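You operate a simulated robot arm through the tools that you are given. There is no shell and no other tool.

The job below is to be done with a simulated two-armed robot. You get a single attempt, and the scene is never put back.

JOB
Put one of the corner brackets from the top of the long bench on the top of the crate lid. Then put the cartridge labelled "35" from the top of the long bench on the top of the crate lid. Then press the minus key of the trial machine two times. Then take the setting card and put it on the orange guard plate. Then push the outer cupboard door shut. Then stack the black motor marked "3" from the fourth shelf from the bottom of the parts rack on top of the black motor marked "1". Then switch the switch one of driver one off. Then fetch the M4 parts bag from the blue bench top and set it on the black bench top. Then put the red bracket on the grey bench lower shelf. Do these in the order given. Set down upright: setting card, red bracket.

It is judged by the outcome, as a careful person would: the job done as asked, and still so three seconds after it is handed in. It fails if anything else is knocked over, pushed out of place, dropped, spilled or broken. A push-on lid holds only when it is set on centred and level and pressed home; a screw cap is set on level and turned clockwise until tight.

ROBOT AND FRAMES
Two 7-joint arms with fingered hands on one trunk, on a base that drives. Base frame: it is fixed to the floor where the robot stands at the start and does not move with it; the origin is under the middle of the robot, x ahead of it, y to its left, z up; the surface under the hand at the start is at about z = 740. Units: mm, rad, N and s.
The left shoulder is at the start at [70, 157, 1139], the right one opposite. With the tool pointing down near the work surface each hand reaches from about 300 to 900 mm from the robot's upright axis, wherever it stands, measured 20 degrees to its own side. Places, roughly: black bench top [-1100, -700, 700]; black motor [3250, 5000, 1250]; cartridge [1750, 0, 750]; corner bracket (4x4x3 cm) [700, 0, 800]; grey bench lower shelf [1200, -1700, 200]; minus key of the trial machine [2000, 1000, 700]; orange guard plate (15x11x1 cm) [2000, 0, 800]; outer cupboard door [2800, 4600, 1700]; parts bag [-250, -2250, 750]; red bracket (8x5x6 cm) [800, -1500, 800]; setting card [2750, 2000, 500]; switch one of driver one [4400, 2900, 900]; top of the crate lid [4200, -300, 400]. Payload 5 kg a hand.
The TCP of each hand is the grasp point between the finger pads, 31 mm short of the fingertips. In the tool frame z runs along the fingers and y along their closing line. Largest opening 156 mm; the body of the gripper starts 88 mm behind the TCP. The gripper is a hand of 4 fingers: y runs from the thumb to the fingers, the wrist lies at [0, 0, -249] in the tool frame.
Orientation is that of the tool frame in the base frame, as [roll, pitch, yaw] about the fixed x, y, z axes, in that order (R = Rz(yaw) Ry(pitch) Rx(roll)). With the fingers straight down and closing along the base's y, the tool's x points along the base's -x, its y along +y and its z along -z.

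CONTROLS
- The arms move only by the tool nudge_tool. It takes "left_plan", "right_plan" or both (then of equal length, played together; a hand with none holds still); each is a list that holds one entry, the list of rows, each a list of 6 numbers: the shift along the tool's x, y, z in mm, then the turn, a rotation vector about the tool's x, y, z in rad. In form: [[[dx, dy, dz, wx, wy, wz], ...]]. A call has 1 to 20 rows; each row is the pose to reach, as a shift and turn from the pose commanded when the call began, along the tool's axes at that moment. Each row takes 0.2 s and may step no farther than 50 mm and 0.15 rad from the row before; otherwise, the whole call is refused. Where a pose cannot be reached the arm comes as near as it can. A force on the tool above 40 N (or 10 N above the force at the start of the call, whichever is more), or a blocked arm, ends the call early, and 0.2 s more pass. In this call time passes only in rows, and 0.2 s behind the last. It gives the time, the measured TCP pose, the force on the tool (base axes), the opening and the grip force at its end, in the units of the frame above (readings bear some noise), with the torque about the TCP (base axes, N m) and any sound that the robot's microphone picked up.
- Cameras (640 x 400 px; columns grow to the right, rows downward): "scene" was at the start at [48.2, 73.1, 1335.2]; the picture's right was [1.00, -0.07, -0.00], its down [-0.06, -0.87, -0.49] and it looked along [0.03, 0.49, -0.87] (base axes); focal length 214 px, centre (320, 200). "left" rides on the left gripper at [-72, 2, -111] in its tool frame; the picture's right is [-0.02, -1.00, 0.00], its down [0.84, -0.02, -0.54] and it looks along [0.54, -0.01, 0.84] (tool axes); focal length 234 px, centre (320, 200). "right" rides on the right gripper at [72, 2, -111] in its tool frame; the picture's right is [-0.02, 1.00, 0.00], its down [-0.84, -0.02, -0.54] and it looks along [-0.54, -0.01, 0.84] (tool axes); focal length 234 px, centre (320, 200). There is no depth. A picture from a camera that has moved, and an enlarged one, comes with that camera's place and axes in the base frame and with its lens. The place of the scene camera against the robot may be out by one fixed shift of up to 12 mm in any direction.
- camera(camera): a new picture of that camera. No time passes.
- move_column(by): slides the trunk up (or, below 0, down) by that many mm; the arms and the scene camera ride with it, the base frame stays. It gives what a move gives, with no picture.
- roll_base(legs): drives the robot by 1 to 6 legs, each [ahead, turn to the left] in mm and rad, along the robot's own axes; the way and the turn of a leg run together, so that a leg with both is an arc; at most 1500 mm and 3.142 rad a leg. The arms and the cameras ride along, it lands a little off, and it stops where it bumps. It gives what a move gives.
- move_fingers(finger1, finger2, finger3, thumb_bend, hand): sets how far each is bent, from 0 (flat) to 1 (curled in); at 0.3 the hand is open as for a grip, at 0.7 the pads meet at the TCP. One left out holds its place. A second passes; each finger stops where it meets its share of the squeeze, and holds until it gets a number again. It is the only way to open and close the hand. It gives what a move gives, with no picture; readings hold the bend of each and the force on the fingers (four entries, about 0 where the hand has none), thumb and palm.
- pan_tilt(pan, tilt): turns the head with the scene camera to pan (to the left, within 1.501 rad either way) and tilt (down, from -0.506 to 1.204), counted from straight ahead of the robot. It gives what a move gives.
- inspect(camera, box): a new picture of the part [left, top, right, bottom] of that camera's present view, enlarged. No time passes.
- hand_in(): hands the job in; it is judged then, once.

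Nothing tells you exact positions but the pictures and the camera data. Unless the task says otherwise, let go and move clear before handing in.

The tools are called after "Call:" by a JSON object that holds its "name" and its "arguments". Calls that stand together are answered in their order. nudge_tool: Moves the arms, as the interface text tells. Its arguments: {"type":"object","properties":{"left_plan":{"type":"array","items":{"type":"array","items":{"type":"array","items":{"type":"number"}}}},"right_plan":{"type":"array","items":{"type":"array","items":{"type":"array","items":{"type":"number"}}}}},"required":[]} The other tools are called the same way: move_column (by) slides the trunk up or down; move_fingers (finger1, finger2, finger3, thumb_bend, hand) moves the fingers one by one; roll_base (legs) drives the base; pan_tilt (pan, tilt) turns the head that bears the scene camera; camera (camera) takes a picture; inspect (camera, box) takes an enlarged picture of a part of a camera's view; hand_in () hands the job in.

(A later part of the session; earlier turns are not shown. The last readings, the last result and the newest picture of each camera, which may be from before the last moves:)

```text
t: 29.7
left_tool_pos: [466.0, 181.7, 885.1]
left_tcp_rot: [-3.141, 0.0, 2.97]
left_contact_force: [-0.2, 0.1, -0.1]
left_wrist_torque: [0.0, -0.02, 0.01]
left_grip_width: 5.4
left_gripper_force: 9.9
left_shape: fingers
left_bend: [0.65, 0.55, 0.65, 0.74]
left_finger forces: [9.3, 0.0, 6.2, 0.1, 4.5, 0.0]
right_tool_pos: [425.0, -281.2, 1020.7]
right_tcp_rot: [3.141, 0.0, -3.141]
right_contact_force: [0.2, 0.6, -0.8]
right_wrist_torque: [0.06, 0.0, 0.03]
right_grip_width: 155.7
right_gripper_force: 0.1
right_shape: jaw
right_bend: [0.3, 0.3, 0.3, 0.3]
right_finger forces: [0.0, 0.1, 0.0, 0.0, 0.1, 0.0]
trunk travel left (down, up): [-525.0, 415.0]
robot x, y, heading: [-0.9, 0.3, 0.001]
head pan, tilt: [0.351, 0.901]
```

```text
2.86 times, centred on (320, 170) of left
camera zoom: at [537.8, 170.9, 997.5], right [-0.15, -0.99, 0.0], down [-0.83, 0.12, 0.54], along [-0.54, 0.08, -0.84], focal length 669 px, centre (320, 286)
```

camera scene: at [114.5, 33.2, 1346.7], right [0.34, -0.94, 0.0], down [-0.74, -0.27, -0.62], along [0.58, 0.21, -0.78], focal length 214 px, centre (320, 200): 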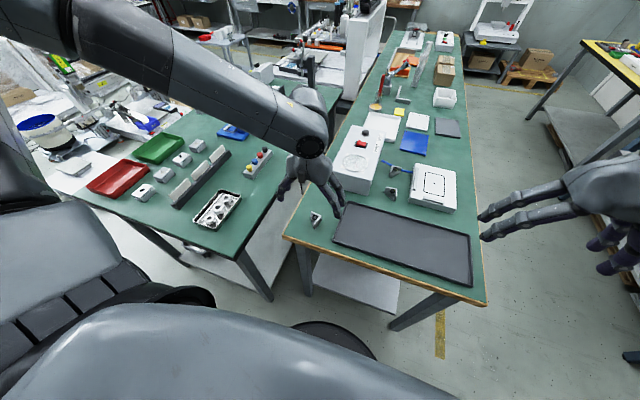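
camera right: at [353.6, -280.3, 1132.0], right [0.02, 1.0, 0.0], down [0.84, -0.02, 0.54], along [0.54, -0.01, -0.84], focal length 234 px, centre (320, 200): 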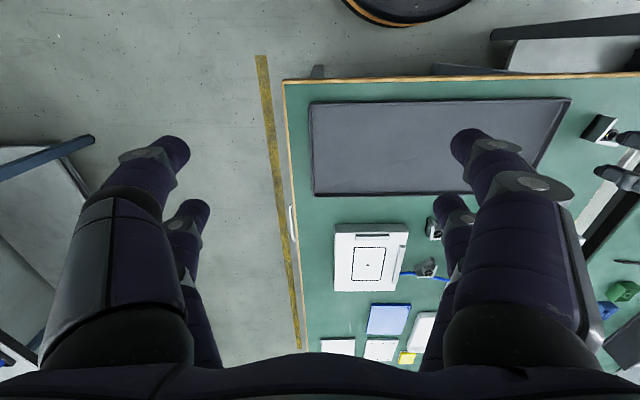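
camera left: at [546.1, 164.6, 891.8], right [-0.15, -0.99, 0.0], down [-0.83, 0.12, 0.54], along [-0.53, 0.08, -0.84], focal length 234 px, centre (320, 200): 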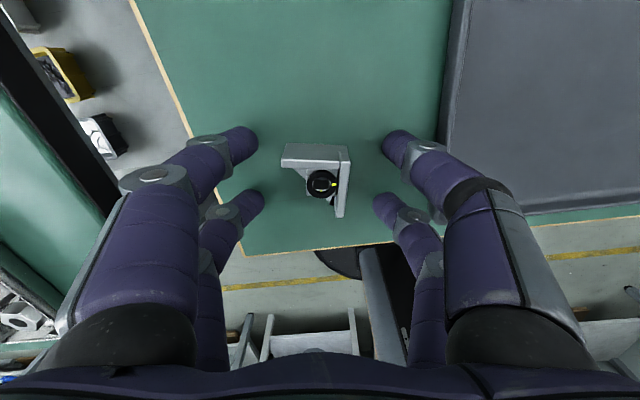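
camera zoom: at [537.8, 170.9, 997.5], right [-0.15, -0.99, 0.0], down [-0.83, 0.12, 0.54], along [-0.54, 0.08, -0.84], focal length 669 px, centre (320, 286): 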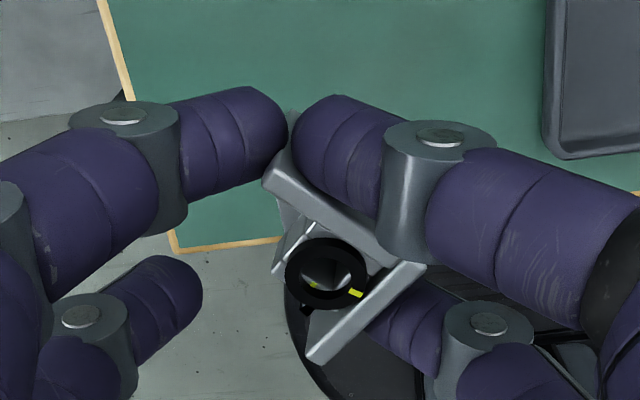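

The bracket turned about its upright axis in the grip but is lifted. I check from the side how it sits.

Call:
{"name": "inspect", "arguments": {"camera": "scene", "box": [270, 140, 366, 200]}}

Call:
{"name": "camera", "arguments": {"camera": "right"}}

```text
6.67 times, centred on (318, 170) of scene
camera zoom: at [113.4, 32.7, 1346.7], right [0.34, -0.94, 0.0], down [-0.74, -0.27, -0.62], along [0.58, 0.21, -0.78], focal length 1430 px, centre (333, 400)
```

zoom: 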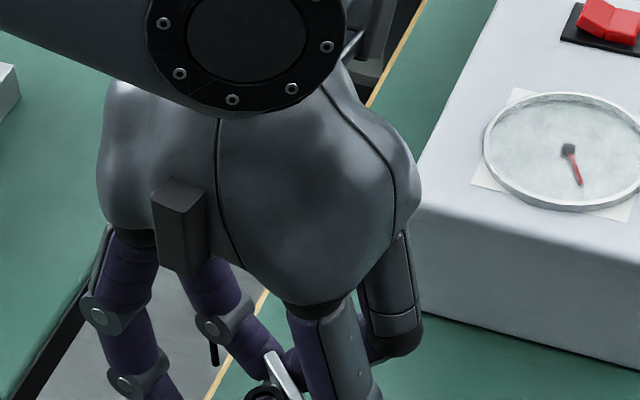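

```text
taken
camera right: at [352.9, -280.7, 1132.0], right [0.02, 1.0, 0.0], down [0.84, -0.02, 0.55], along [0.54, -0.01, -0.84], focal length 234 px, centre (320, 200)
```

right: 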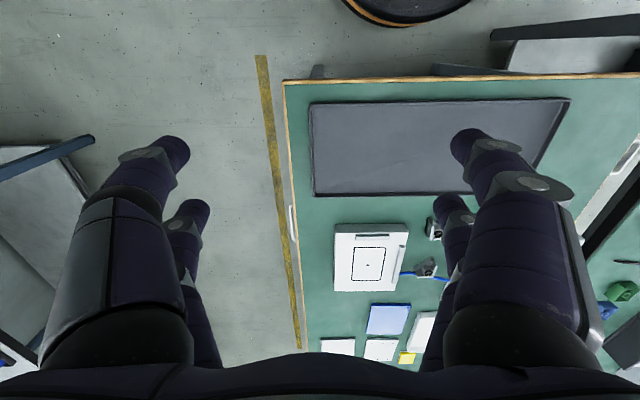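

I set it back down on the bench to take a better grip.

Call:
{"name": "nudge_tool", "arguments": {"left_plan": [[[0, 0, 40, 0, 0, 0], [0, 0, 80, 0, 0, 0], [0, 0, 93, 0, 0, 0], [0, 0, 99, 0, 0, 0], [0, 0, 102, 0, 0, 0]]]}}

Call:
{"name": "inspect", "arguments": {"camera": "left", "box": [230, 100, 410, 240]}}

```text
t: 30.9
left_tool_pos: [471.4, 182.8, 783.0]
left_tcp_rot: [-3.14, 0.0, 2.97]
left_contact_force: [-0.2, 0.0, -0.4]
left_wrist_torque: [-0.01, 0.01, -0.02]
left_grip_width: 5.1
left_gripper_force: 10.2
left_shape: fingers
left_bend: [0.65, 0.55, 0.65, 0.74]
left_finger forces: [9.1, 0.0, 6.3, 0.1, 4.8, 0.1]
right_tool_pos: [425.2, -281.6, 1021.2]
right_tcp_rot: [-3.141, 0.001, -3.141]
right_contact_force: [0.3, 0.7, 0.4]
right_wrist_torque: [0.02, 0.03, 0.03]
right_grip_width: 155.9
right_gripper_force: 0.0
right_shape: jaw
right_bend: [0.3, 0.3, 0.3, 0.3]
right_finger forces: [0.0, 0.0, 0.0, 0.0, 0.0, 0.0]
trunk travel left (down, up): [-525.0, 415.0]
robot x, y, heading: [-2.8, -0.9, 0.003]
head pan, tilt: [0.351, 0.901]
```

```text
2.86 times, centred on (320, 170) of left
camera zoom: at [541.7, 171.8, 895.3], right [-0.15, -0.99, 0.0], down [-0.83, 0.12, 0.54], along [-0.54, 0.08, -0.84], focal length 669 px, centre (320, 286)
```

zoom: 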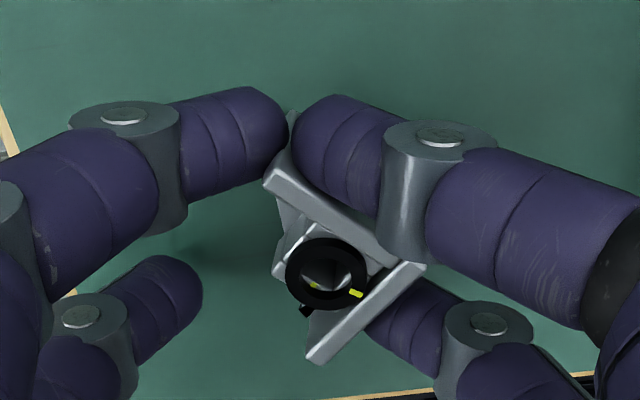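

Call:
{"name": "nudge_tool", "arguments": {"left_plan": [[[0, 0, 1, 0, 0, 0], [0, 0, 2, 0, 0, 0]]]}}

Call:
{"name": "move_fingers", "arguments": {"hand": "left", "finger1": 0.58, "finger2": 0.5, "finger3": 0.58, "thumb_bend": 0.6}}

Call:
{"name": "move_fingers", "arguments": {"hand": "left", "finger1": 0.5, "finger2": 0.5, "finger3": 0.5, "thumb_bend": 0.5}}

Call:
{"name": "inspect", "arguments": {"camera": "left", "box": [230, 100, 410, 240]}}

```text
t: 31.5
left_tool_pos: [471.4, 183.0, 781.0]
left_tcp_rot: [-3.141, -0.001, 2.972]
left_contact_force: [0.0, -1.2, 1.8]
left_wrist_torque: [-0.01, 0.05, 0.04]
left_grip_width: 5.1
left_gripper_force: 11.4
left_shape: fingers
left_bend: [0.65, 0.55, 0.65, 0.74]
left_finger forces: [9.2, 0.0, 7.0, 0.0, 5.3, 0.0]
right_tool_pos: [425.6, -282.9, 1019.5]
right_tcp_rot: [-3.141, -0.001, 3.141]
right_contact_force: [0.1, -0.8, -0.1]
right_wrist_torque: [0.0, 0.01, 0.02]
right_grip_width: 156.0
right_gripper_force: 0.0
right_shape: jaw
right_bend: [0.3, 0.3, 0.3, 0.3]
right_finger forces: [0.0, 0.1, 0.0, 0.0, 0.0, 0.0]
trunk travel left (down, up): [-525.0, 415.0]
robot x, y, heading: [1.1, 1.2, 0.001]
head pan, tilt: [0.351, 0.901]
```

```text
t: 32.5
left_tool_pos: [470.3, 183.8, 780.3]
left_tcp_rot: [3.141, 0.0, 2.97]
left_contact_force: [-0.7, -0.1, -0.4]
left_wrist_torque: [-0.03, 0.0, 0.01]
left_grip_width: 46.8
left_gripper_force: 0.1
left_shape: fingers
left_bend: [0.57, 0.5, 0.57, 0.6]
left_finger forces: [0.1, 0.1, 0.0, 0.1, 0.0, 0.0]
right_tool_pos: [426.0, -282.1, 1020.5]
right_tcp_rot: [3.141, 0.001, -3.141]
right_contact_force: [0.6, -1.0, -0.2]
right_wrist_torque: [0.0, -0.04, -0.01]
right_grip_width: 156.2
right_gripper_force: 0.0
right_shape: jaw
right_bend: [0.3, 0.3, 0.3, 0.3]
right_finger forces: [0.0, 0.0, 0.0, 0.1, 0.0, 0.0]
trunk travel left (down, up): [-525.0, 415.0]
robot x, y, heading: [-6.8, 4.1, 0.004]
head pan, tilt: [0.351, 0.901]
```

```text
t: 33.5
left_tool_pos: [470.1, 182.9, 780.7]
left_tcp_rot: [3.141, 0.001, 2.97]
left_contact_force: [0.0, -0.2, -0.5]
left_wrist_torque: [0.01, 0.03, 0.0]
left_grip_width: 80.3
left_gripper_force: 0.0
left_shape: fingers
left_bend: [0.5, 0.5, 0.5, 0.5]
left_finger forces: [0.1, 0.0, 0.1, 0.0, 0.0, 0.0]
right_tool_pos: [426.4, -281.9, 1020.6]
right_tcp_rot: [-3.14, -0.001, -3.141]
right_contact_force: [-0.2, 0.5, 0.1]
right_wrist_torque: [-0.02, 0.02, -0.03]
right_grip_width: 156.2
right_gripper_force: 0.0
right_shape: jaw
right_bend: [0.3, 0.3, 0.3, 0.3]
right_finger forces: [0.0, 0.0, 0.0, 0.0, 0.1, 0.0]
trunk travel left (down, up): [-525.0, 415.0]
robot x, y, heading: [-1.4, -3.8, -0.003]
head pan, tilt: [0.351, 0.901]
```

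```text
2.86 times, centred on (320, 170) of left
camera zoom: at [541.6, 171.7, 892.7], right [-0.15, -0.99, 0.0], down [-0.83, 0.12, 0.54], along [-0.54, 0.08, -0.84], focal length 669 px, centre (320, 286)
```

zoom: 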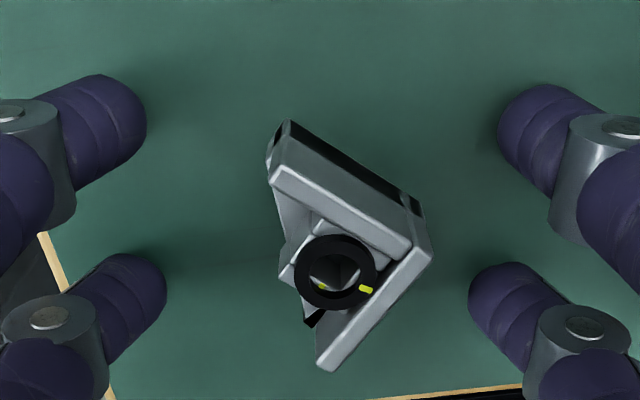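

The bracket now lies so that its corner points between the two thumb-side fingers, which allows a four-point cage grip. I align to that.

Call:
{"name": "nudge_tool", "arguments": {"left_plan": [[[0.5, -3, -1, 0, 0, -0.08], [1, -6, -2, 0, 0, -0.16], [1.6, -8.9, -2, 0, 0, -0.24]]]}}

Call:
{"name": "move_fingers", "arguments": {"hand": "left", "finger1": 0.6, "finger2": 0.6, "finger3": 0.57, "thumb_bend": 0.57}}

Call:
{"name": "inspect", "arguments": {"camera": "left", "box": [230, 100, 410, 240]}}

```text
t: 34.3
left_tool_pos: [468.6, 173.3, 782.3]
left_tcp_rot: [-3.141, -0.001, -3.071]
left_contact_force: [-0.3, 1.0, 0.1]
left_wrist_torque: [0.01, 0.02, 0.01]
left_grip_width: 80.3
left_gripper_force: 0.0
left_shape: fingers
left_bend: [0.5, 0.5, 0.5, 0.5]
left_finger forces: [0.0, 0.0, 0.0, 0.1, 0.1, 0.0]
right_tool_pos: [425.0, -281.7, 1021.2]
right_tcp_rot: [3.14, -0.001, 3.141]
right_contact_force: [0.0, -0.2, -0.2]
right_wrist_torque: [0.03, -0.01, 0.03]
right_grip_width: 155.5
right_gripper_force: 0.0
right_shape: jaw
right_bend: [0.3, 0.3, 0.3, 0.3]
right_finger forces: [0.0, 0.0, 0.0, 0.0, 0.1, 0.1]
trunk travel left (down, up): [-525.0, 415.0]
robot x, y, heading: [0.7, 2.4, 0.003]
head pan, tilt: [0.351, 0.901]
```

```text
t: 35.3
left_tool_pos: [466.7, 174.3, 782.7]
left_tcp_rot: [-3.14, 0.0, -3.073]
left_contact_force: [0.8, 0.2, -0.5]
left_wrist_torque: [0.0, 0.01, 0.03]
left_grip_width: 50.1
left_gripper_force: 0.1
left_shape: fingers
left_bend: [0.6, 0.6, 0.56, 0.56]
left_finger forces: [0.1, 0.0, 0.0, 0.0, 0.0, 0.0]
right_tool_pos: [425.3, -281.6, 1019.7]
right_tcp_rot: [-3.141, -0.001, 3.141]
right_contact_force: [1.3, -1.2, 0.6]
right_wrist_torque: [-0.01, 0.01, 0.0]
right_grip_width: 155.8
right_gripper_force: 0.0
right_shape: jaw
right_bend: [0.3, 0.3, 0.3, 0.3]
right_finger forces: [0.1, 0.0, 0.0, 0.0, 0.0, 0.0]
trunk travel left (down, up): [-525.0, 415.0]
robot x, y, heading: [-0.0, 0.0, -0.003]
head pan, tilt: [0.351, 0.901]
```

```text
2.86 times, centred on (320, 170) of left
camera zoom: at [539.3, 180.3, 894.0], right [0.09, -1.0, 0.0], down [-0.83, -0.08, 0.54], along [-0.54, -0.05, -0.84], focal length 669 px, centre (320, 286)
```

zoom: 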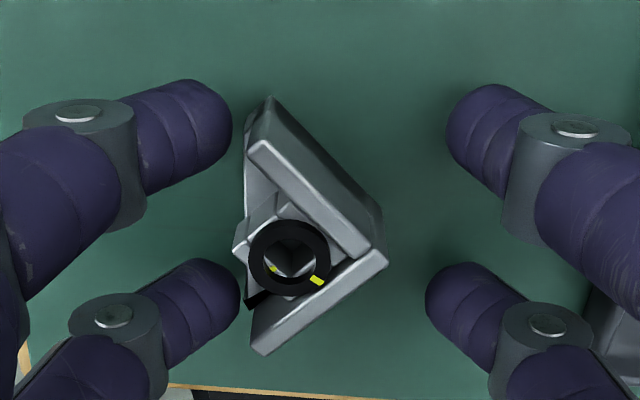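

Call:
{"name": "nudge_tool", "arguments": {"left_plan": [[[0, 4, 0, 0, 0, 0]]]}}

Call:
{"name": "move_fingers", "arguments": {"hand": "left", "finger1": 0.64, "finger2": 0.64, "finger3": 0.68, "thumb_bend": 0.68}}

Call:
{"name": "inspect", "arguments": {"camera": "left", "box": [230, 100, 410, 240]}}

```text
t: 35.7
left_tool_pos: [468.3, 177.0, 782.1]
left_tcp_rot: [3.141, 0.002, -3.071]
left_contact_force: [-0.9, 0.7, -0.9]
left_wrist_torque: [0.0, 0.0, 0.0]
left_grip_width: 49.8
left_gripper_force: 0.1
left_shape: fingers
left_bend: [0.6, 0.6, 0.56, 0.56]
left_finger forces: [0.1, 0.0, 0.0, 0.0, 0.0, 0.0]
right_tool_pos: [424.7, -281.5, 1020.5]
right_tcp_rot: [-3.141, 0.001, 3.141]
right_contact_force: [-0.1, -0.7, -0.7]
right_wrist_torque: [-0.05, -0.01, 0.0]
right_grip_width: 155.6
right_gripper_force: 0.1
right_shape: jaw
right_bend: [0.3, 0.3, 0.3, 0.3]
right_finger forces: [0.0, 0.1, 0.0, 0.0, 0.1, 0.0]
trunk travel left (down, up): [-525.0, 415.0]
robot x, y, heading: [-1.7, -4.2, -0.005]
head pan, tilt: [0.351, 0.901]
```

```text
t: 36.7
left_tool_pos: [468.1, 176.5, 782.8]
left_tcp_rot: [-3.141, -0.001, -3.072]
left_contact_force: [0.2, 0.4, 0.6]
left_wrist_torque: [0.0, 0.01, -0.02]
left_grip_width: 19.7
left_gripper_force: 0.9
left_shape: fingers
left_bend: [0.64, 0.64, 0.67, 0.68]
left_finger forces: [0.2, 0.3, 0.5, 0.0, 0.0, 0.0]
right_tool_pos: [425.5, -282.4, 1020.7]
right_tcp_rot: [3.141, 0.001, -3.141]
right_contact_force: [0.0, 0.4, 0.3]
right_wrist_torque: [0.0, 0.0, 0.02]
right_grip_width: 156.2
right_gripper_force: 0.0
right_shape: jaw
right_bend: [0.3, 0.3, 0.3, 0.3]
right_finger forces: [0.0, 0.0, 0.1, 0.0, 0.1, 0.0]
trunk travel left (down, up): [-525.0, 415.0]
robot x, y, heading: [-1.0, 1.3, 0.002]
head pan, tilt: [0.351, 0.901]
```

```text
2.86 times, centred on (320, 170) of left
camera zoom: at [539.1, 183.6, 894.1], right [0.09, -1.0, 0.0], down [-0.83, -0.08, 0.54], along [-0.54, -0.05, -0.84], focal length 669 px, centre (320, 286)
```

zoom: 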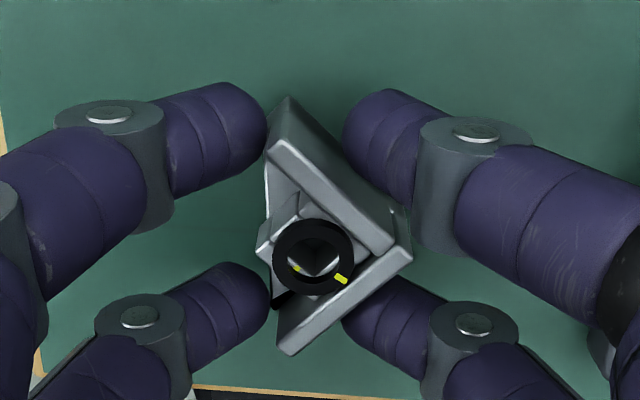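

Nicely caged by all four fingers. I tighten evenly and lift.

Call:
{"name": "move_fingers", "arguments": {"hand": "left", "finger1": 0.7, "finger2": 0.7, "finger3": 0.74, "thumb_bend": 0.74}}

Call:
{"name": "inspect", "arguments": {"camera": "left", "box": [230, 100, 410, 240]}}

```text
t: 37.7
left_tool_pos: [468.1, 177.3, 782.8]
left_tcp_rot: [3.141, 0.002, -3.071]
left_contact_force: [-0.9, 0.3, 0.8]
left_wrist_torque: [0.0, 0.01, -0.02]
left_grip_width: 10.3
left_gripper_force: 10.7
left_shape: fingers
left_bend: [0.65, 0.65, 0.72, 0.72]
left_finger forces: [5.8, 5.1, 6.6, 0.1, 4.3, 0.0]
right_tool_pos: [425.5, -282.5, 1019.6]
right_tcp_rot: [3.142, 0.0, -3.141]
right_contact_force: [-0.4, 0.5, -0.1]
right_wrist_torque: [0.0, -0.02, 0.01]
right_grip_width: 155.8
right_gripper_force: 0.2
right_shape: jaw
right_bend: [0.3, 0.3, 0.3, 0.3]
right_finger forces: [0.0, 0.0, 0.0, 0.0, 0.0, 0.0]
trunk travel left (down, up): [-525.0, 415.0]
robot x, y, heading: [1.9, -3.5, -0.002]
head pan, tilt: [0.351, 0.901]
```

```text
2.86 times, centred on (320, 170) of left
camera zoom: at [539.1, 183.6, 894.2], right [0.09, -1.0, 0.0], down [-0.84, -0.08, 0.54], along [-0.54, -0.05, -0.84], focal length 669 px, centre (320, 286)
```

zoom: 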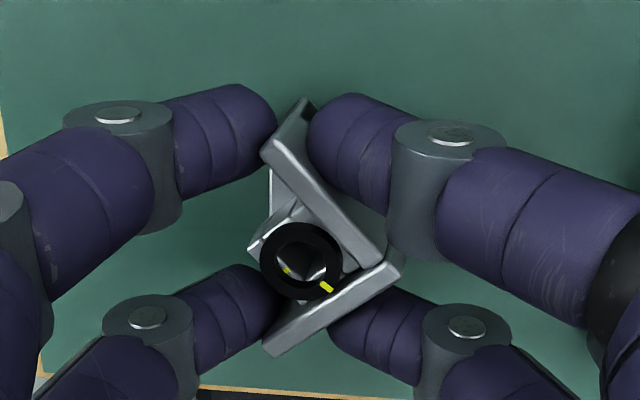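

Call:
{"name": "nudge_tool", "arguments": {"left_plan": [[[0, 0, -10, 0, 0, 0], [0, 0, -30, 0, 0, 0], [0, 0, -60, 0, 0, 0], [0, 0, -100, 0, 0, 0], [0, 0, -150, 0, 0, 0], [0, 0, -200, 0, 0, 0], [0, 0, -240, 0, 0, 0]]]}}

Call:
{"name": "inspect", "arguments": {"camera": "left", "box": [230, 100, 410, 240]}}

```text
t: 39.3
left_tool_pos: [464.7, 176.8, 1021.6]
left_tcp_rot: [3.14, -0.001, -3.073]
left_contact_force: [0.1, 0.1, -0.5]
left_wrist_torque: [0.02, -0.04, -0.02]
left_grip_width: 10.3
left_gripper_force: 10.5
left_shape: fingers
left_bend: [0.65, 0.65, 0.72, 0.73]
left_finger forces: [5.8, 4.4, 6.8, 0.0, 4.4, 0.0]
right_tool_pos: [425.9, -282.4, 1019.1]
right_tcp_rot: [-3.141, 0.0, 3.141]
right_contact_force: [-1.1, -0.1, -0.3]
right_wrist_torque: [0.0, -0.01, 0.0]
right_grip_width: 155.9
right_gripper_force: 0.1
right_shape: jaw
right_bend: [0.3, 0.3, 0.3, 0.3]
right_finger forces: [0.0, 0.0, 0.0, 0.0, 0.0, 0.1]
trunk travel left (down, up): [-525.0, 415.0]
robot x, y, heading: [-0.1, 0.1, -0.003]
head pan, tilt: [0.351, 0.901]
```

```text
2.86 times, centred on (320, 170) of left
camera zoom: at [536.5, 183.9, 1134.8], right [0.09, -1.0, 0.0], down [-0.83, -0.08, 0.55], along [-0.54, -0.05, -0.84], focal length 669 px, centre (320, 286)
```

zoom: 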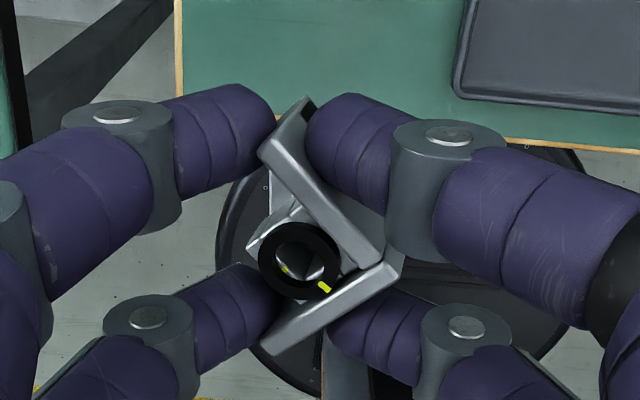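

The bracket is firmly held at z about 1020. I now drive round the right side of the long bench toward the cartridge.

Call:
{"name": "roll_base", "arguments": {"legs": [[0, -1.571], [750, 0], [0, 1.571]]}}

Call:
{"name": "pan_tilt", "arguments": {"pan": 0.2, "tilt": 0.5}}

Call:
{"name": "camera", "arguments": {"camera": "scene"}}

```text
t: 51.1
left_tool_pos: [454.7, -590.9, 1022.1]
left_tcp_rot: [3.141, 0.001, -3.102]
left_contact_force: [-0.7, -0.1, -0.9]
left_wrist_torque: [-0.02, 0.01, -0.01]
left_grip_width: 10.3
left_gripper_force: 9.5
left_shape: fingers
left_bend: [0.65, 0.65, 0.72, 0.73]
left_finger forces: [5.2, 4.3, 4.8, 0.0, 4.5, 0.0]
right_tool_pos: [399.7, -1049.4, 1019.7]
right_tcp_rot: [3.141, -0.002, 3.111]
right_contact_force: [0.5, -0.2, -0.5]
right_wrist_torque: [0.01, 0.0, 0.0]
right_grip_width: 155.8
right_gripper_force: 0.0
right_shape: jaw
right_bend: [0.3, 0.3, 0.3, 0.3]
right_finger forces: [0.0, 0.0, 0.0, 0.0, 0.0, 0.1]
trunk travel left (down, up): [-525.0, 415.0]
robot x, y, heading: [-16.7, -753.8, -0.031]
head pan, tilt: [0.351, 0.901]
```

```text
t: 52.0
left_tool_pos: [453.6, -591.1, 1022.1]
left_tcp_rot: [-3.141, -0.001, -3.102]
left_contact_force: [0.9, -0.2, 0.2]
left_wrist_torque: [-0.03, 0.04, 0.02]
left_grip_width: 10.3
left_gripper_force: 9.0
left_shape: fingers
left_bend: [0.65, 0.65, 0.72, 0.73]
left_finger forces: [5.3, 4.3, 4.8, 0.0, 4.5, 0.0]
right_tool_pos: [399.1, -1050.0, 1020.6]
right_tcp_rot: [-3.141, 0.001, 3.112]
right_contact_force: [0.3, -0.3, -0.9]
right_wrist_torque: [-0.01, 0.03, 0.0]
right_grip_width: 155.9
right_gripper_force: 0.0
right_shape: jaw
right_bend: [0.3, 0.3, 0.3, 0.3]
right_finger forces: [0.0, 0.0, 0.0, 0.0, 0.1, 0.0]
trunk travel left (down, up): [-525.0, 415.0]
robot x, y, heading: [-19.3, -755.3, -0.033]
head pan, tilt: [0.201, 0.499]
```

```text
taken
camera scene: at [115.7, -734.0, 1380.4], right [0.17, -0.99, 0.0], down [-0.47, -0.08, -0.88], along [0.86, 0.15, -0.48], focal length 214 px, centre (320, 200)
```

scene: 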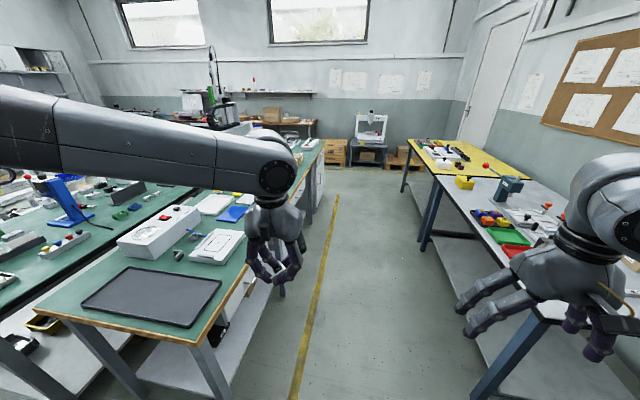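

Call:
{"name": "roll_base", "arguments": {"legs": [[0, 0.033], [1500, 0], [230, 0], [0, 1.571]]}}

Call:
{"name": "pan_tilt", "arguments": {"pan": 0, "tilt": 0.7}}

Call:
{"name": "camera", "arguments": {"camera": "scene"}}

Call:
{"name": "camera", "arguments": {"camera": "left"}}

Call:
{"name": "camera", "arguments": {"camera": "right"}}

```text
t: 64.9
left_tool_pos: [1566.0, -259.9, 1021.6]
left_tcp_rot: [3.141, -0.001, -1.515]
left_contact_force: [-0.4, 0.0, -0.1]
left_wrist_torque: [-0.01, 0.03, 0.02]
left_grip_width: 10.1
left_gripper_force: 9.4
left_shape: fingers
left_bend: [0.65, 0.65, 0.72, 0.73]
left_finger forces: [5.1, 4.4, 4.3, 0.0, 4.5, 0.0]
right_tool_pos: [2025.1, -305.5, 1019.7]
right_tcp_rot: [-3.141, 0.0, -1.584]
right_contact_force: [-0.2, 0.1, -0.9]
right_wrist_torque: [0.05, -0.03, 0.0]
right_grip_width: 155.9
right_gripper_force: 0.1
right_shape: jaw
right_bend: [0.3, 0.3, 0.3, 0.3]
right_finger forces: [0.1, 0.1, 0.1, 0.1, 0.0, 0.0]
trunk travel left (down, up): [-525.0, 415.0]
robot x, y, heading: [1740.2, -729.4, 1.559]
head pan, tilt: [0.201, 0.499]
```

```text
t: 65.7
left_tool_pos: [1567.2, -258.3, 1021.1]
left_tcp_rot: [3.141, 0.0, -1.517]
left_contact_force: [0.3, 0.1, -0.9]
left_wrist_torque: [-0.02, 0.03, 0.0]
left_grip_width: 10.1
left_gripper_force: 9.5
left_shape: fingers
left_bend: [0.65, 0.65, 0.72, 0.73]
left_finger forces: [5.1, 4.5, 4.2, 0.0, 4.6, 0.0]
right_tool_pos: [2026.0, -305.3, 1020.4]
right_tcp_rot: [3.141, 0.0, -1.583]
right_contact_force: [-0.2, 0.1, 0.4]
right_wrist_torque: [0.0, 0.0, 0.0]
right_grip_width: 155.9
right_gripper_force: 0.1
right_shape: jaw
right_bend: [0.3, 0.3, 0.3, 0.3]
right_finger forces: [0.0, 0.0, 0.0, 0.1, 0.0, 0.0]
trunk travel left (down, up): [-525.0, 415.0]
robot x, y, heading: [1740.6, -726.2, 1.558]
head pan, tilt: [0.0, 0.7]
```

```text
taken
camera scene: at [1733.3, -584.9, 1362.8], right [1.0, -0.01, 0.0], down [-0.01, -0.64, -0.77], along [0.01, 0.77, -0.64], focal length 214 px, centre (320, 200)
```

scene: 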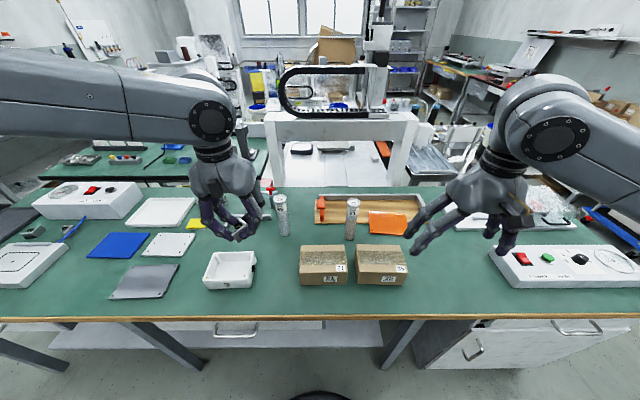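

```text
taken
camera left: at [1560.1, -187.1, 1134.3], right [1.0, 0.08, 0.0], down [0.07, -0.84, 0.55], along [0.04, -0.54, -0.84], focal length 234 px, centre (320, 200)
```

left: 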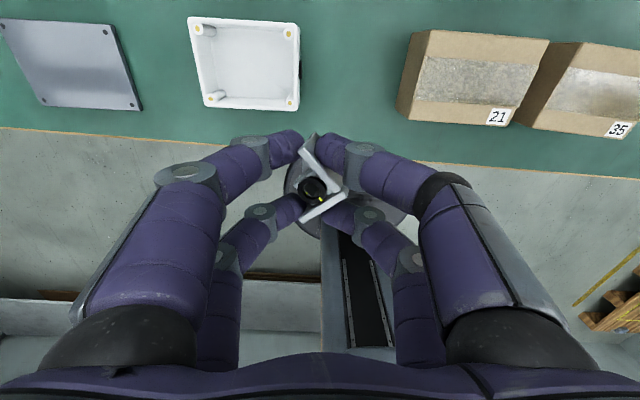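

```text
taken
camera right: at [2023.4, -377.1, 1131.9], right [-1.0, 0.04, 0.0], down [0.03, 0.84, 0.54], along [0.02, 0.54, -0.84], focal length 234 px, centre (320, 200)
```

right: 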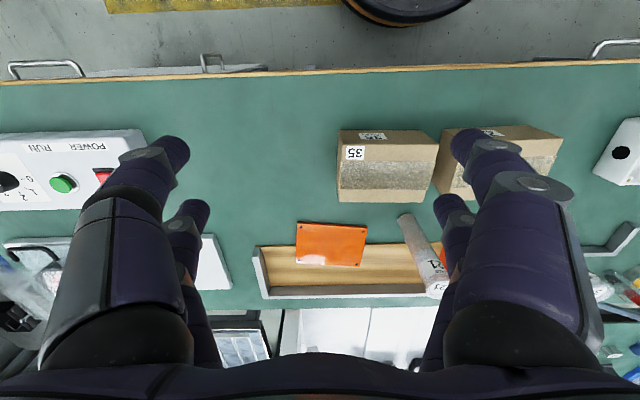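

Call:
{"name": "inspect", "arguments": {"camera": "scene", "box": [240, 170, 432, 290]}}

Call:
{"name": "inspect", "arguments": {"camera": "right", "box": [290, 120, 450, 320]}}

Call:
{"name": "inspect", "arguments": {"camera": "scene", "box": [260, 180, 324, 240]}}

Call:
{"name": "inspect", "arguments": {"camera": "scene", "box": [330, 180, 394, 240]}}

```text
3.33 times, centred on (336, 230) of scene
camera zoom: at [1733.3, -584.9, 1362.8], right [1.0, -0.01, 0.0], down [-0.01, -0.64, -0.77], along [0.01, 0.77, -0.64], focal length 715 px, centre (267, 100)
```

zoom: 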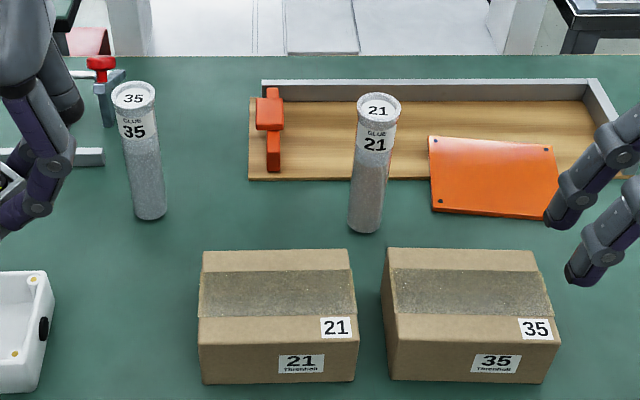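

```text
2.00 times, centred on (370, 220) of right
camera zoom: at [2023.4, -377.1, 1131.9], right [-1.0, 0.04, 0.0], down [0.03, 0.84, 0.54], along [0.02, 0.54, -0.84], focal length 468 px, centre (220, 160)
```

zoom: 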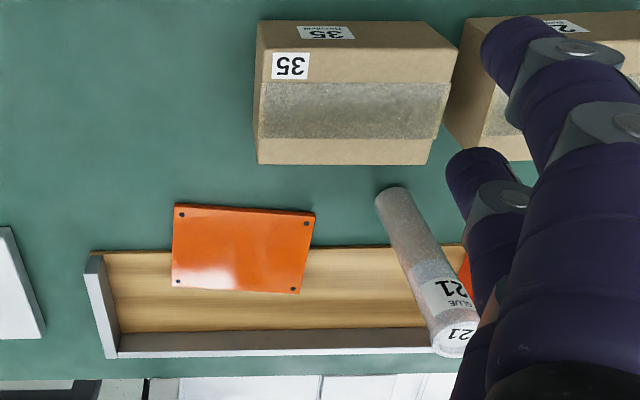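

```text
6.67 times, centred on (292, 210) of scene
camera zoom: at [1733.3, -584.9, 1362.8], right [1.0, -0.01, 0.0], down [-0.01, -0.64, -0.77], along [0.01, 0.77, -0.64], focal length 1430 px, centre (507, 133)
```

zoom: 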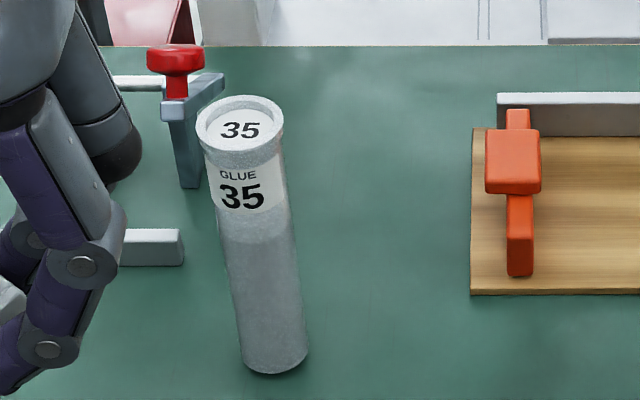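

```text
6.67 times, centred on (362, 210) of scene
camera zoom: at [1733.3, -584.9, 1362.8], right [1.0, -0.01, 0.0], down [-0.01, -0.64, -0.77], along [0.01, 0.77, -0.64], focal length 1430 px, centre (40, 133)
```

zoom: 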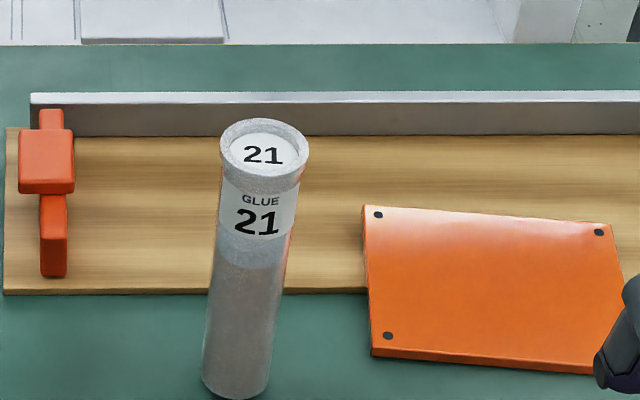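

The standing cylinder "GLUE 35" at about (1607, -25) is the cartridge; the boxes also bear numbers but are not cartridges. I shift the robot left along the bench so the right hand can reach it from above.

Call:
{"name": "roll_base", "arguments": {"legs": [[0, 1.583], [300, 0], [0, -1.571]]}}

Call:
{"name": "camera", "arguments": {"camera": "scene"}}

Call:
{"name": "inspect", "arguments": {"camera": "left", "box": [230, 100, 410, 240]}}

```text
t: 75.5
left_tool_pos: [1238.9, -279.7, 1022.6]
left_tcp_rot: [3.141, 0.001, -1.465]
left_contact_force: [0.3, -0.8, -0.7]
left_wrist_torque: [0.0, 0.01, -0.01]
left_grip_width: 10.2
left_gripper_force: 8.7
left_shape: fingers
left_bend: [0.65, 0.65, 0.72, 0.73]
left_finger forces: [4.9, 4.6, 3.7, 0.0, 4.9, 0.0]
right_tool_pos: [1700.1, -303.3, 1019.0]
right_tcp_rot: [3.141, 0.001, -1.532]
right_contact_force: [0.0, 0.9, -0.5]
right_wrist_torque: [0.03, -0.02, -0.01]
right_grip_width: 155.9
right_gripper_force: 0.1
right_shape: jaw
right_bend: [0.3, 0.3, 0.3, 0.3]
right_finger forces: [0.1, 0.1, 0.0, 0.0, 0.0, 0.1]
trunk travel left (down, up): [-525.0, 415.0]
robot x, y, heading: [1433.6, -736.7, 1.609]
head pan, tilt: [0.0, 0.7]
```

```text
taken
camera scene: at [1423.6, -596.4, 1362.8], right [1.0, 0.04, 0.0], down [0.02, -0.64, -0.76], along [-0.03, 0.76, -0.64], focal length 214 px, centre (320, 200)
```

scene: 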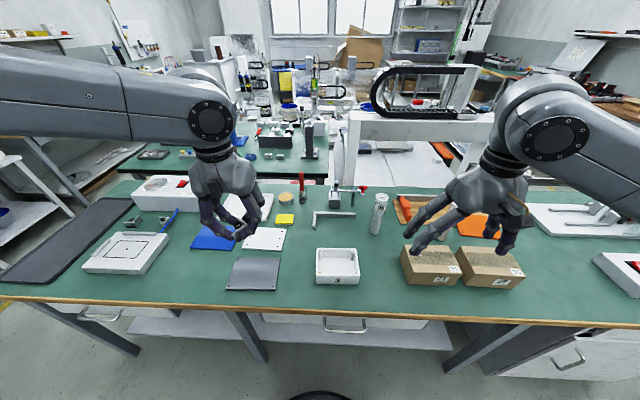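

```text
2.86 times, centred on (320, 170) of left
camera zoom: at [1230.1, -208.2, 1134.4], right [0.99, 0.13, 0.0], down [0.11, -0.83, 0.54], along [0.07, -0.54, -0.84], focal length 669 px, centre (320, 286)
```

zoom: 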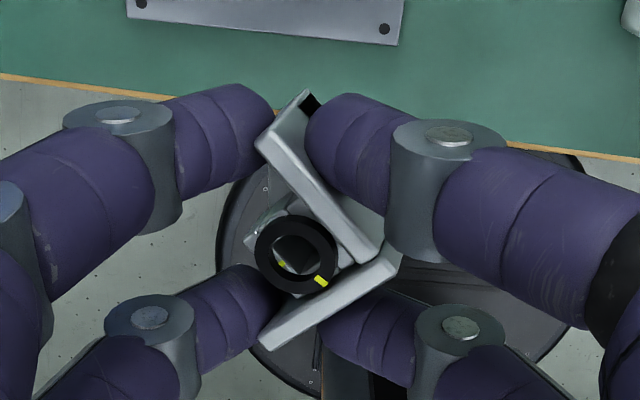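

Call:
{"name": "nudge_tool", "arguments": {"right_plan": [[[-35, 10, 0, 0, 0, 0], [-70, 20, 0, 0, 0, 0], [-105, 30, 0, 0, 0, 0], [-140, 41, 0, 0, 0, 0], [-170, 60, 0, 0, 0, 0], [-190, 82, 0, 0, 0, 0]]]}}

Call:
{"name": "camera", "arguments": {"camera": "right"}}

Call:
{"name": "inspect", "arguments": {"camera": "scene", "box": [330, 170, 426, 250]}}

```text
t: 76.9
left_tool_pos: [1238.9, -278.9, 1021.6]
left_tcp_rot: [-3.14, -0.002, -1.463]
left_contact_force: [-0.2, -0.8, -0.3]
left_wrist_torque: [-0.03, 0.0, 0.0]
left_grip_width: 10.1
left_gripper_force: 9.2
left_shape: fingers
left_bend: [0.65, 0.65, 0.72, 0.73]
left_finger forces: [4.9, 4.5, 3.8, 0.1, 4.9, 0.0]
right_tool_pos: [1610.6, -114.0, 1020.2]
right_tcp_rot: [-3.139, -0.003, -1.536]
right_contact_force: [-0.2, 0.9, -0.5]
right_wrist_torque: [-0.05, -0.02, 0.03]
right_grip_width: 156.1
right_gripper_force: 0.0
right_shape: jaw
right_bend: [0.3, 0.3, 0.3, 0.3]
right_finger forces: [0.0, 0.1, 0.0, 0.0, 0.0, 0.1]
trunk travel left (down, up): [-525.0, 415.0]
robot x, y, heading: [1438.9, -742.0, 1.607]
head pan, tilt: [0.0, 0.7]
```

```text
taken
camera right: at [1611.1, -185.2, 1132.1], right [-1.0, -0.01, 0.0], down [-0.01, 0.84, 0.54], along [-0.01, 0.54, -0.84], focal length 234 px, centre (320, 200)
```

right: 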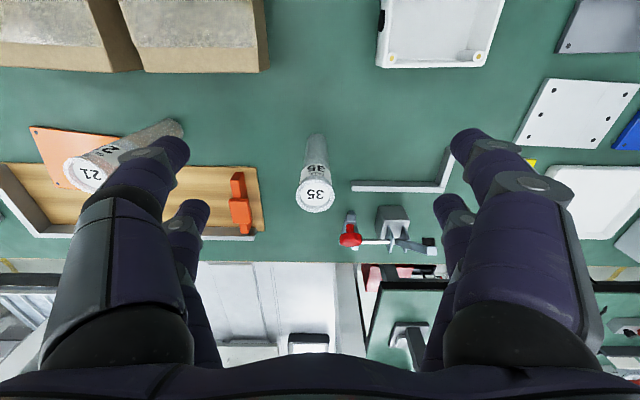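

```text
5.00 times, centred on (378, 210) of scene
camera zoom: at [1422.1, -595.1, 1362.6], right [1.0, 0.04, 0.0], down [0.03, -0.64, -0.76], along [-0.03, 0.76, -0.65], focal length 1072 px, centre (30, 150)
```

zoom: 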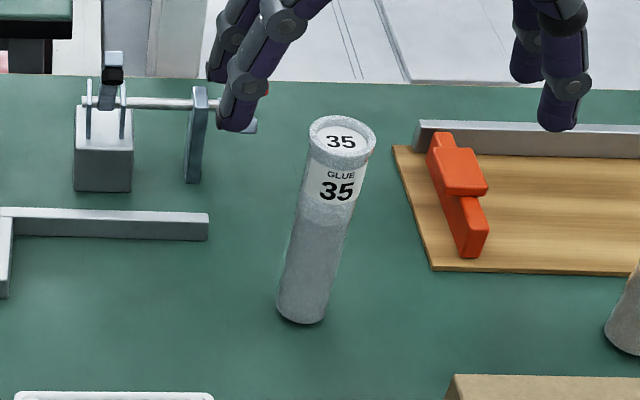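

Call:
{"name": "move_fingers", "arguments": {"hand": "right", "finger1": 0.45, "finger2": 0.45, "finger3": 0.45, "thumb_bend": 0.45}}

Call:
{"name": "nudge_tool", "arguments": {"right_plan": [[[-35, -3, 0, 0, 0, 0], [-69.8, -5.5, 0, 0, 0, 0], [-69.8, -5.5, 30, 0, 0, 0]]]}}

Call:
{"name": "camera", "arguments": {"camera": "right"}}

Call:
{"name": "camera", "arguments": {"camera": "scene"}}

```text
t: 77.9
left_tool_pos: [1240.0, -280.2, 1021.8]
left_tcp_rot: [-3.142, 0.001, -1.463]
left_contact_force: [0.1, 0.1, -1.2]
left_wrist_torque: [-0.01, -0.02, 0.03]
left_grip_width: 10.1
left_gripper_force: 8.7
left_shape: fingers
left_bend: [0.65, 0.65, 0.72, 0.73]
left_finger forces: [4.9, 4.5, 3.8, 0.0, 4.9, 0.0]
right_tool_pos: [1611.0, -113.6, 1020.8]
right_tcp_rot: [-3.141, 0.001, -1.531]
right_contact_force: [-0.1, 0.2, 0.1]
right_wrist_torque: [0.01, 0.02, -0.01]
right_grip_width: 101.6
right_gripper_force: 0.1
right_shape: fingers
right_bend: [0.45, 0.45, 0.45, 0.45]
right_finger forces: [0.0, 0.1, 0.1, 0.0, 0.0, 0.0]
trunk travel left (down, up): [-525.0, 415.0]
robot x, y, heading: [1434.8, -740.4, 1.609]
head pan, tilt: [0.0, 0.7]
```

```text
t: 78.7
left_tool_pos: [1240.0, -279.4, 1023.1]
left_tcp_rot: [-3.141, 0.0, -1.465]
left_contact_force: [-0.3, -0.1, -1.1]
left_wrist_torque: [-0.02, 0.01, -0.02]
left_grip_width: 10.1
left_gripper_force: 9.0
left_shape: fingers
left_bend: [0.65, 0.65, 0.72, 0.73]
left_finger forces: [4.9, 4.5, 3.7, 0.1, 4.9, 0.0]
right_tool_pos: [1616.8, -44.6, 986.4]
right_tcp_rot: [3.141, 0.002, -1.532]
right_contact_force: [-1.1, -0.6, 0.3]
right_wrist_torque: [0.01, -0.03, -0.04]
right_grip_width: 101.4
right_gripper_force: 0.0
right_shape: fingers
right_bend: [0.45, 0.45, 0.45, 0.45]
right_finger forces: [0.1, 0.0, 0.0, 0.0, 0.0, 0.1]
trunk travel left (down, up): [-525.0, 415.0]
robot x, y, heading: [1432.2, -739.2, 1.608]
head pan, tilt: [0.0, 0.7]
```

```text
taken
camera right: at [1618.6, -117.0, 1099.0], right [-1.0, -0.01, 0.0], down [-0.01, 0.84, 0.54], along [-0.01, 0.54, -0.84], focal length 234 px, centre (320, 200)
```

right: 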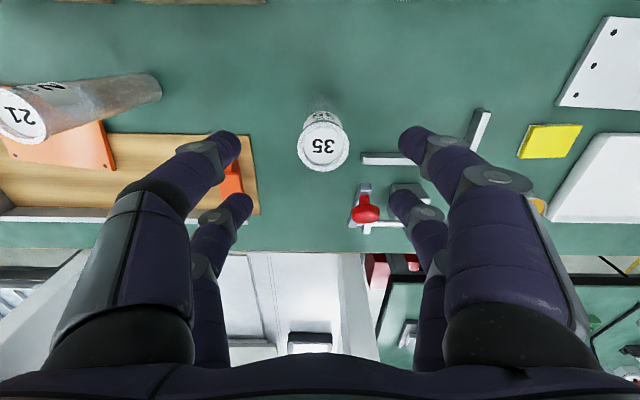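

```text
taken
camera scene: at [1424.5, -596.1, 1362.8], right [1.0, 0.04, 0.0], down [0.02, -0.64, -0.76], along [-0.03, 0.76, -0.64], focal length 214 px, centre (320, 200)
```

scene: 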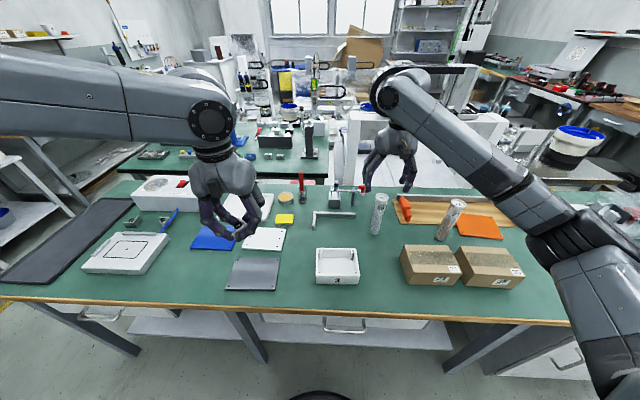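

Call:
{"name": "nudge_tool", "arguments": {"right_plan": [[[6.5, 3, 0, 0, 0, 0], [6.5, 3, 40, 0, 0, 0], [6.5, 3, 75, 0, 0, 0]]]}}

Call:
{"name": "camera", "arguments": {"camera": "right"}}

Call:
{"name": "inspect", "arguments": {"camera": "scene", "box": [330, 150, 426, 250]}}

```text
t: 79.5
left_tool_pos: [1239.7, -278.2, 1023.1]
left_tcp_rot: [-3.141, 0.0, -1.464]
left_contact_force: [0.1, 0.1, -0.5]
left_wrist_torque: [0.01, 0.0, 0.02]
left_grip_width: 10.1
left_gripper_force: 9.5
left_shape: fingers
left_bend: [0.65, 0.65, 0.72, 0.73]
left_finger forces: [4.9, 4.4, 3.8, 0.0, 5.0, 0.0]
right_tool_pos: [1615.4, -52.8, 916.7]
right_tcp_rot: [3.141, -0.001, -1.534]
right_contact_force: [-0.3, 0.1, 0.2]
right_wrist_torque: [-0.03, -0.01, 0.0]
right_grip_width: 101.7
right_gripper_force: 0.1
right_shape: fingers
right_bend: [0.45, 0.45, 0.45, 0.45]
right_finger forces: [0.0, 0.0, 0.0, 0.0, 0.0, 0.1]
trunk travel left (down, up): [-525.0, 415.0]
robot x, y, heading: [1435.5, -741.9, 1.609]
head pan, tilt: [0.0, 0.7]
```

```text
taken
camera right: at [1616.0, -125.0, 1028.3], right [-1.0, -0.01, 0.0], down [-0.01, 0.84, 0.55], along [-0.01, 0.55, -0.84], focal length 234 px, centre (320, 200)
```

right: 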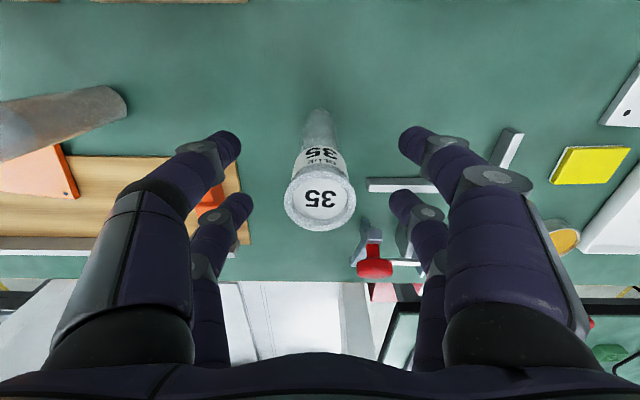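

```text
4.00 times, centred on (378, 200) of scene
camera zoom: at [1423.3, -596.1, 1362.8], right [1.0, 0.04, 0.0], down [0.02, -0.64, -0.76], along [-0.03, 0.76, -0.64], focal length 858 px, centre (88, 200)
```

zoom: 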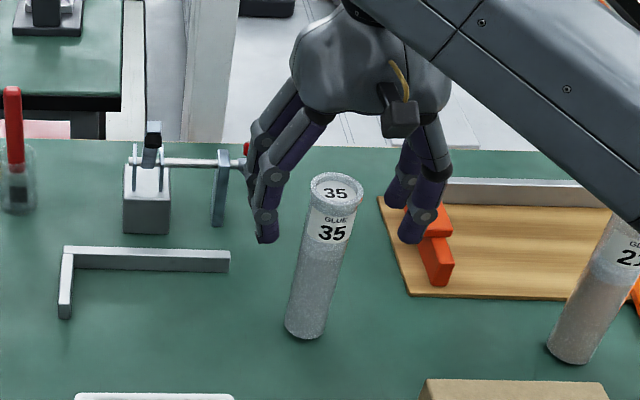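

Call:
{"name": "nudge_tool", "arguments": {"right_plan": [[[0, 0, 25, 0, 0, 0], [0, 0, 45, 0, 0, 0], [0, 0, 60, 0, 0, 0]]]}}

Call:
{"name": "move_fingers", "arguments": {"hand": "right", "finger1": 0.58, "finger2": 0.58, "finger3": 0.58, "thumb_bend": 0.58}}

Call:
{"name": "camera", "arguments": {"camera": "right"}}

```text
t: 80.3
left_tool_pos: [1239.9, -279.1, 1022.0]
left_tcp_rot: [-3.141, -0.001, -1.464]
left_contact_force: [0.2, -0.3, 0.1]
left_wrist_torque: [0.0, 0.01, -0.01]
left_grip_width: 10.0
left_gripper_force: 8.9
left_shape: fingers
left_bend: [0.65, 0.65, 0.72, 0.73]
left_finger forces: [4.8, 4.4, 3.7, 0.1, 4.9, 0.1]
right_tool_pos: [1613.0, -52.3, 856.1]
right_tcp_rot: [-3.14, 0.0, -1.532]
right_contact_force: [-0.7, 0.5, -0.1]
right_wrist_torque: [0.02, 0.02, 0.0]
right_grip_width: 101.6
right_gripper_force: 0.0
right_shape: fingers
right_bend: [0.45, 0.45, 0.45, 0.45]
right_finger forces: [0.1, 0.1, 0.1, 0.0, 0.1, 0.0]
trunk travel left (down, up): [-525.0, 415.0]
robot x, y, heading: [1435.7, -743.2, 1.61]
head pan, tilt: [0.0, 0.7]
```

```text
t: 81.3
left_tool_pos: [1240.2, -279.4, 1022.8]
left_tcp_rot: [-3.141, -0.001, -1.464]
left_contact_force: [0.3, 0.3, -0.2]
left_wrist_torque: [-0.02, 0.02, 0.0]
left_grip_width: 9.9
left_gripper_force: 9.1
left_shape: fingers
left_bend: [0.65, 0.65, 0.72, 0.73]
left_finger forces: [4.9, 4.6, 3.7, 0.0, 4.9, 0.1]
right_tool_pos: [1613.3, -52.1, 856.1]
right_tcp_rot: [-3.142, -0.001, -1.531]
right_contact_force: [-0.5, 0.5, 0.4]
right_wrist_torque: [0.0, 0.01, 0.01]
right_grip_width: 53.9
right_gripper_force: 0.1
right_shape: fingers
right_bend: [0.57, 0.57, 0.57, 0.57]
right_finger forces: [0.1, 0.0, 0.1, 0.1, 0.1, 0.0]
trunk travel left (down, up): [-525.0, 415.0]
robot x, y, heading: [1434.5, -739.0, 1.611]
head pan, tilt: [0.0, 0.7]
```

```text
taken
camera right: at [1614.5, -125.1, 967.4], right [-1.0, -0.01, 0.0], down [-0.01, 0.84, 0.54], along [-0.01, 0.54, -0.84], focal length 234 px, centre (320, 200)
```

right: 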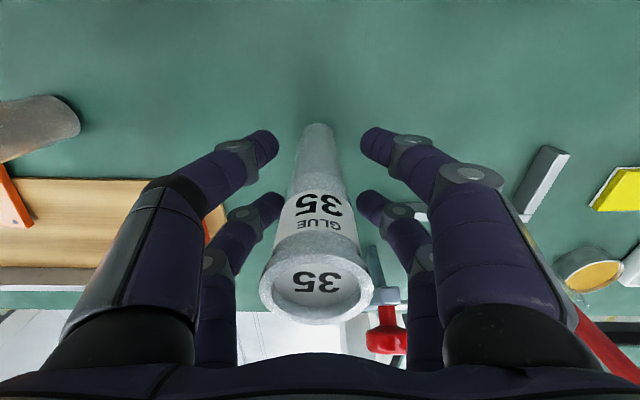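

Call:
{"name": "move_fingers", "arguments": {"hand": "right", "finger1": 0.68, "finger2": 0.68, "finger3": 0.68, "thumb_bend": 0.68}}

Call:
{"name": "camera", "arguments": {"camera": "right"}}

```text
t: 82.3
left_tool_pos: [1239.9, -278.9, 1022.7]
left_tcp_rot: [-3.141, 0.001, -1.467]
left_contact_force: [0.1, -0.2, 0.1]
left_wrist_torque: [0.0, 0.02, -0.02]
left_grip_width: 9.9
left_gripper_force: 9.1
left_shape: fingers
left_bend: [0.65, 0.65, 0.72, 0.73]
left_finger forces: [5.0, 4.4, 3.8, 0.0, 4.9, 0.0]
right_tool_pos: [1613.1, -53.1, 854.8]
right_tcp_rot: [3.14, -0.002, -1.532]
right_contact_force: [0.0, 0.3, 1.4]
right_wrist_torque: [0.0, 0.01, 0.01]
right_grip_width: 15.7
right_gripper_force: 3.5
right_shape: fingers
right_bend: [0.67, 0.66, 0.66, 0.67]
right_finger forces: [1.3, 2.0, 2.0, 0.0, 1.3, 0.0]
trunk travel left (down, up): [-525.0, 415.0]
robot x, y, heading: [1438.6, -739.5, 1.613]
head pan, tilt: [0.0, 0.7]
```

```text
taken
camera right: at [1614.5, -125.1, 967.4], right [-1.0, -0.01, 0.0], down [-0.01, 0.84, 0.54], along [-0.01, 0.54, -0.84], focal length 234 px, centre (320, 200)
```

right: 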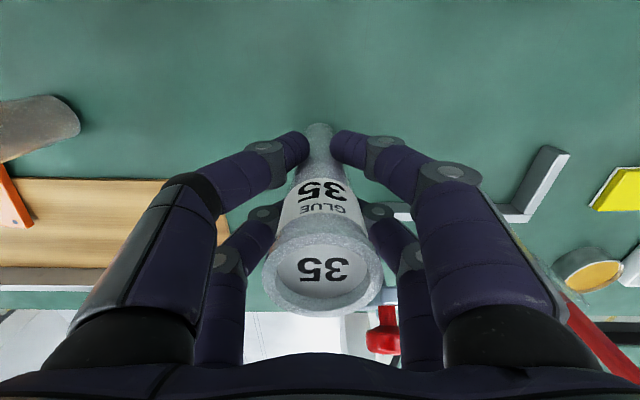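

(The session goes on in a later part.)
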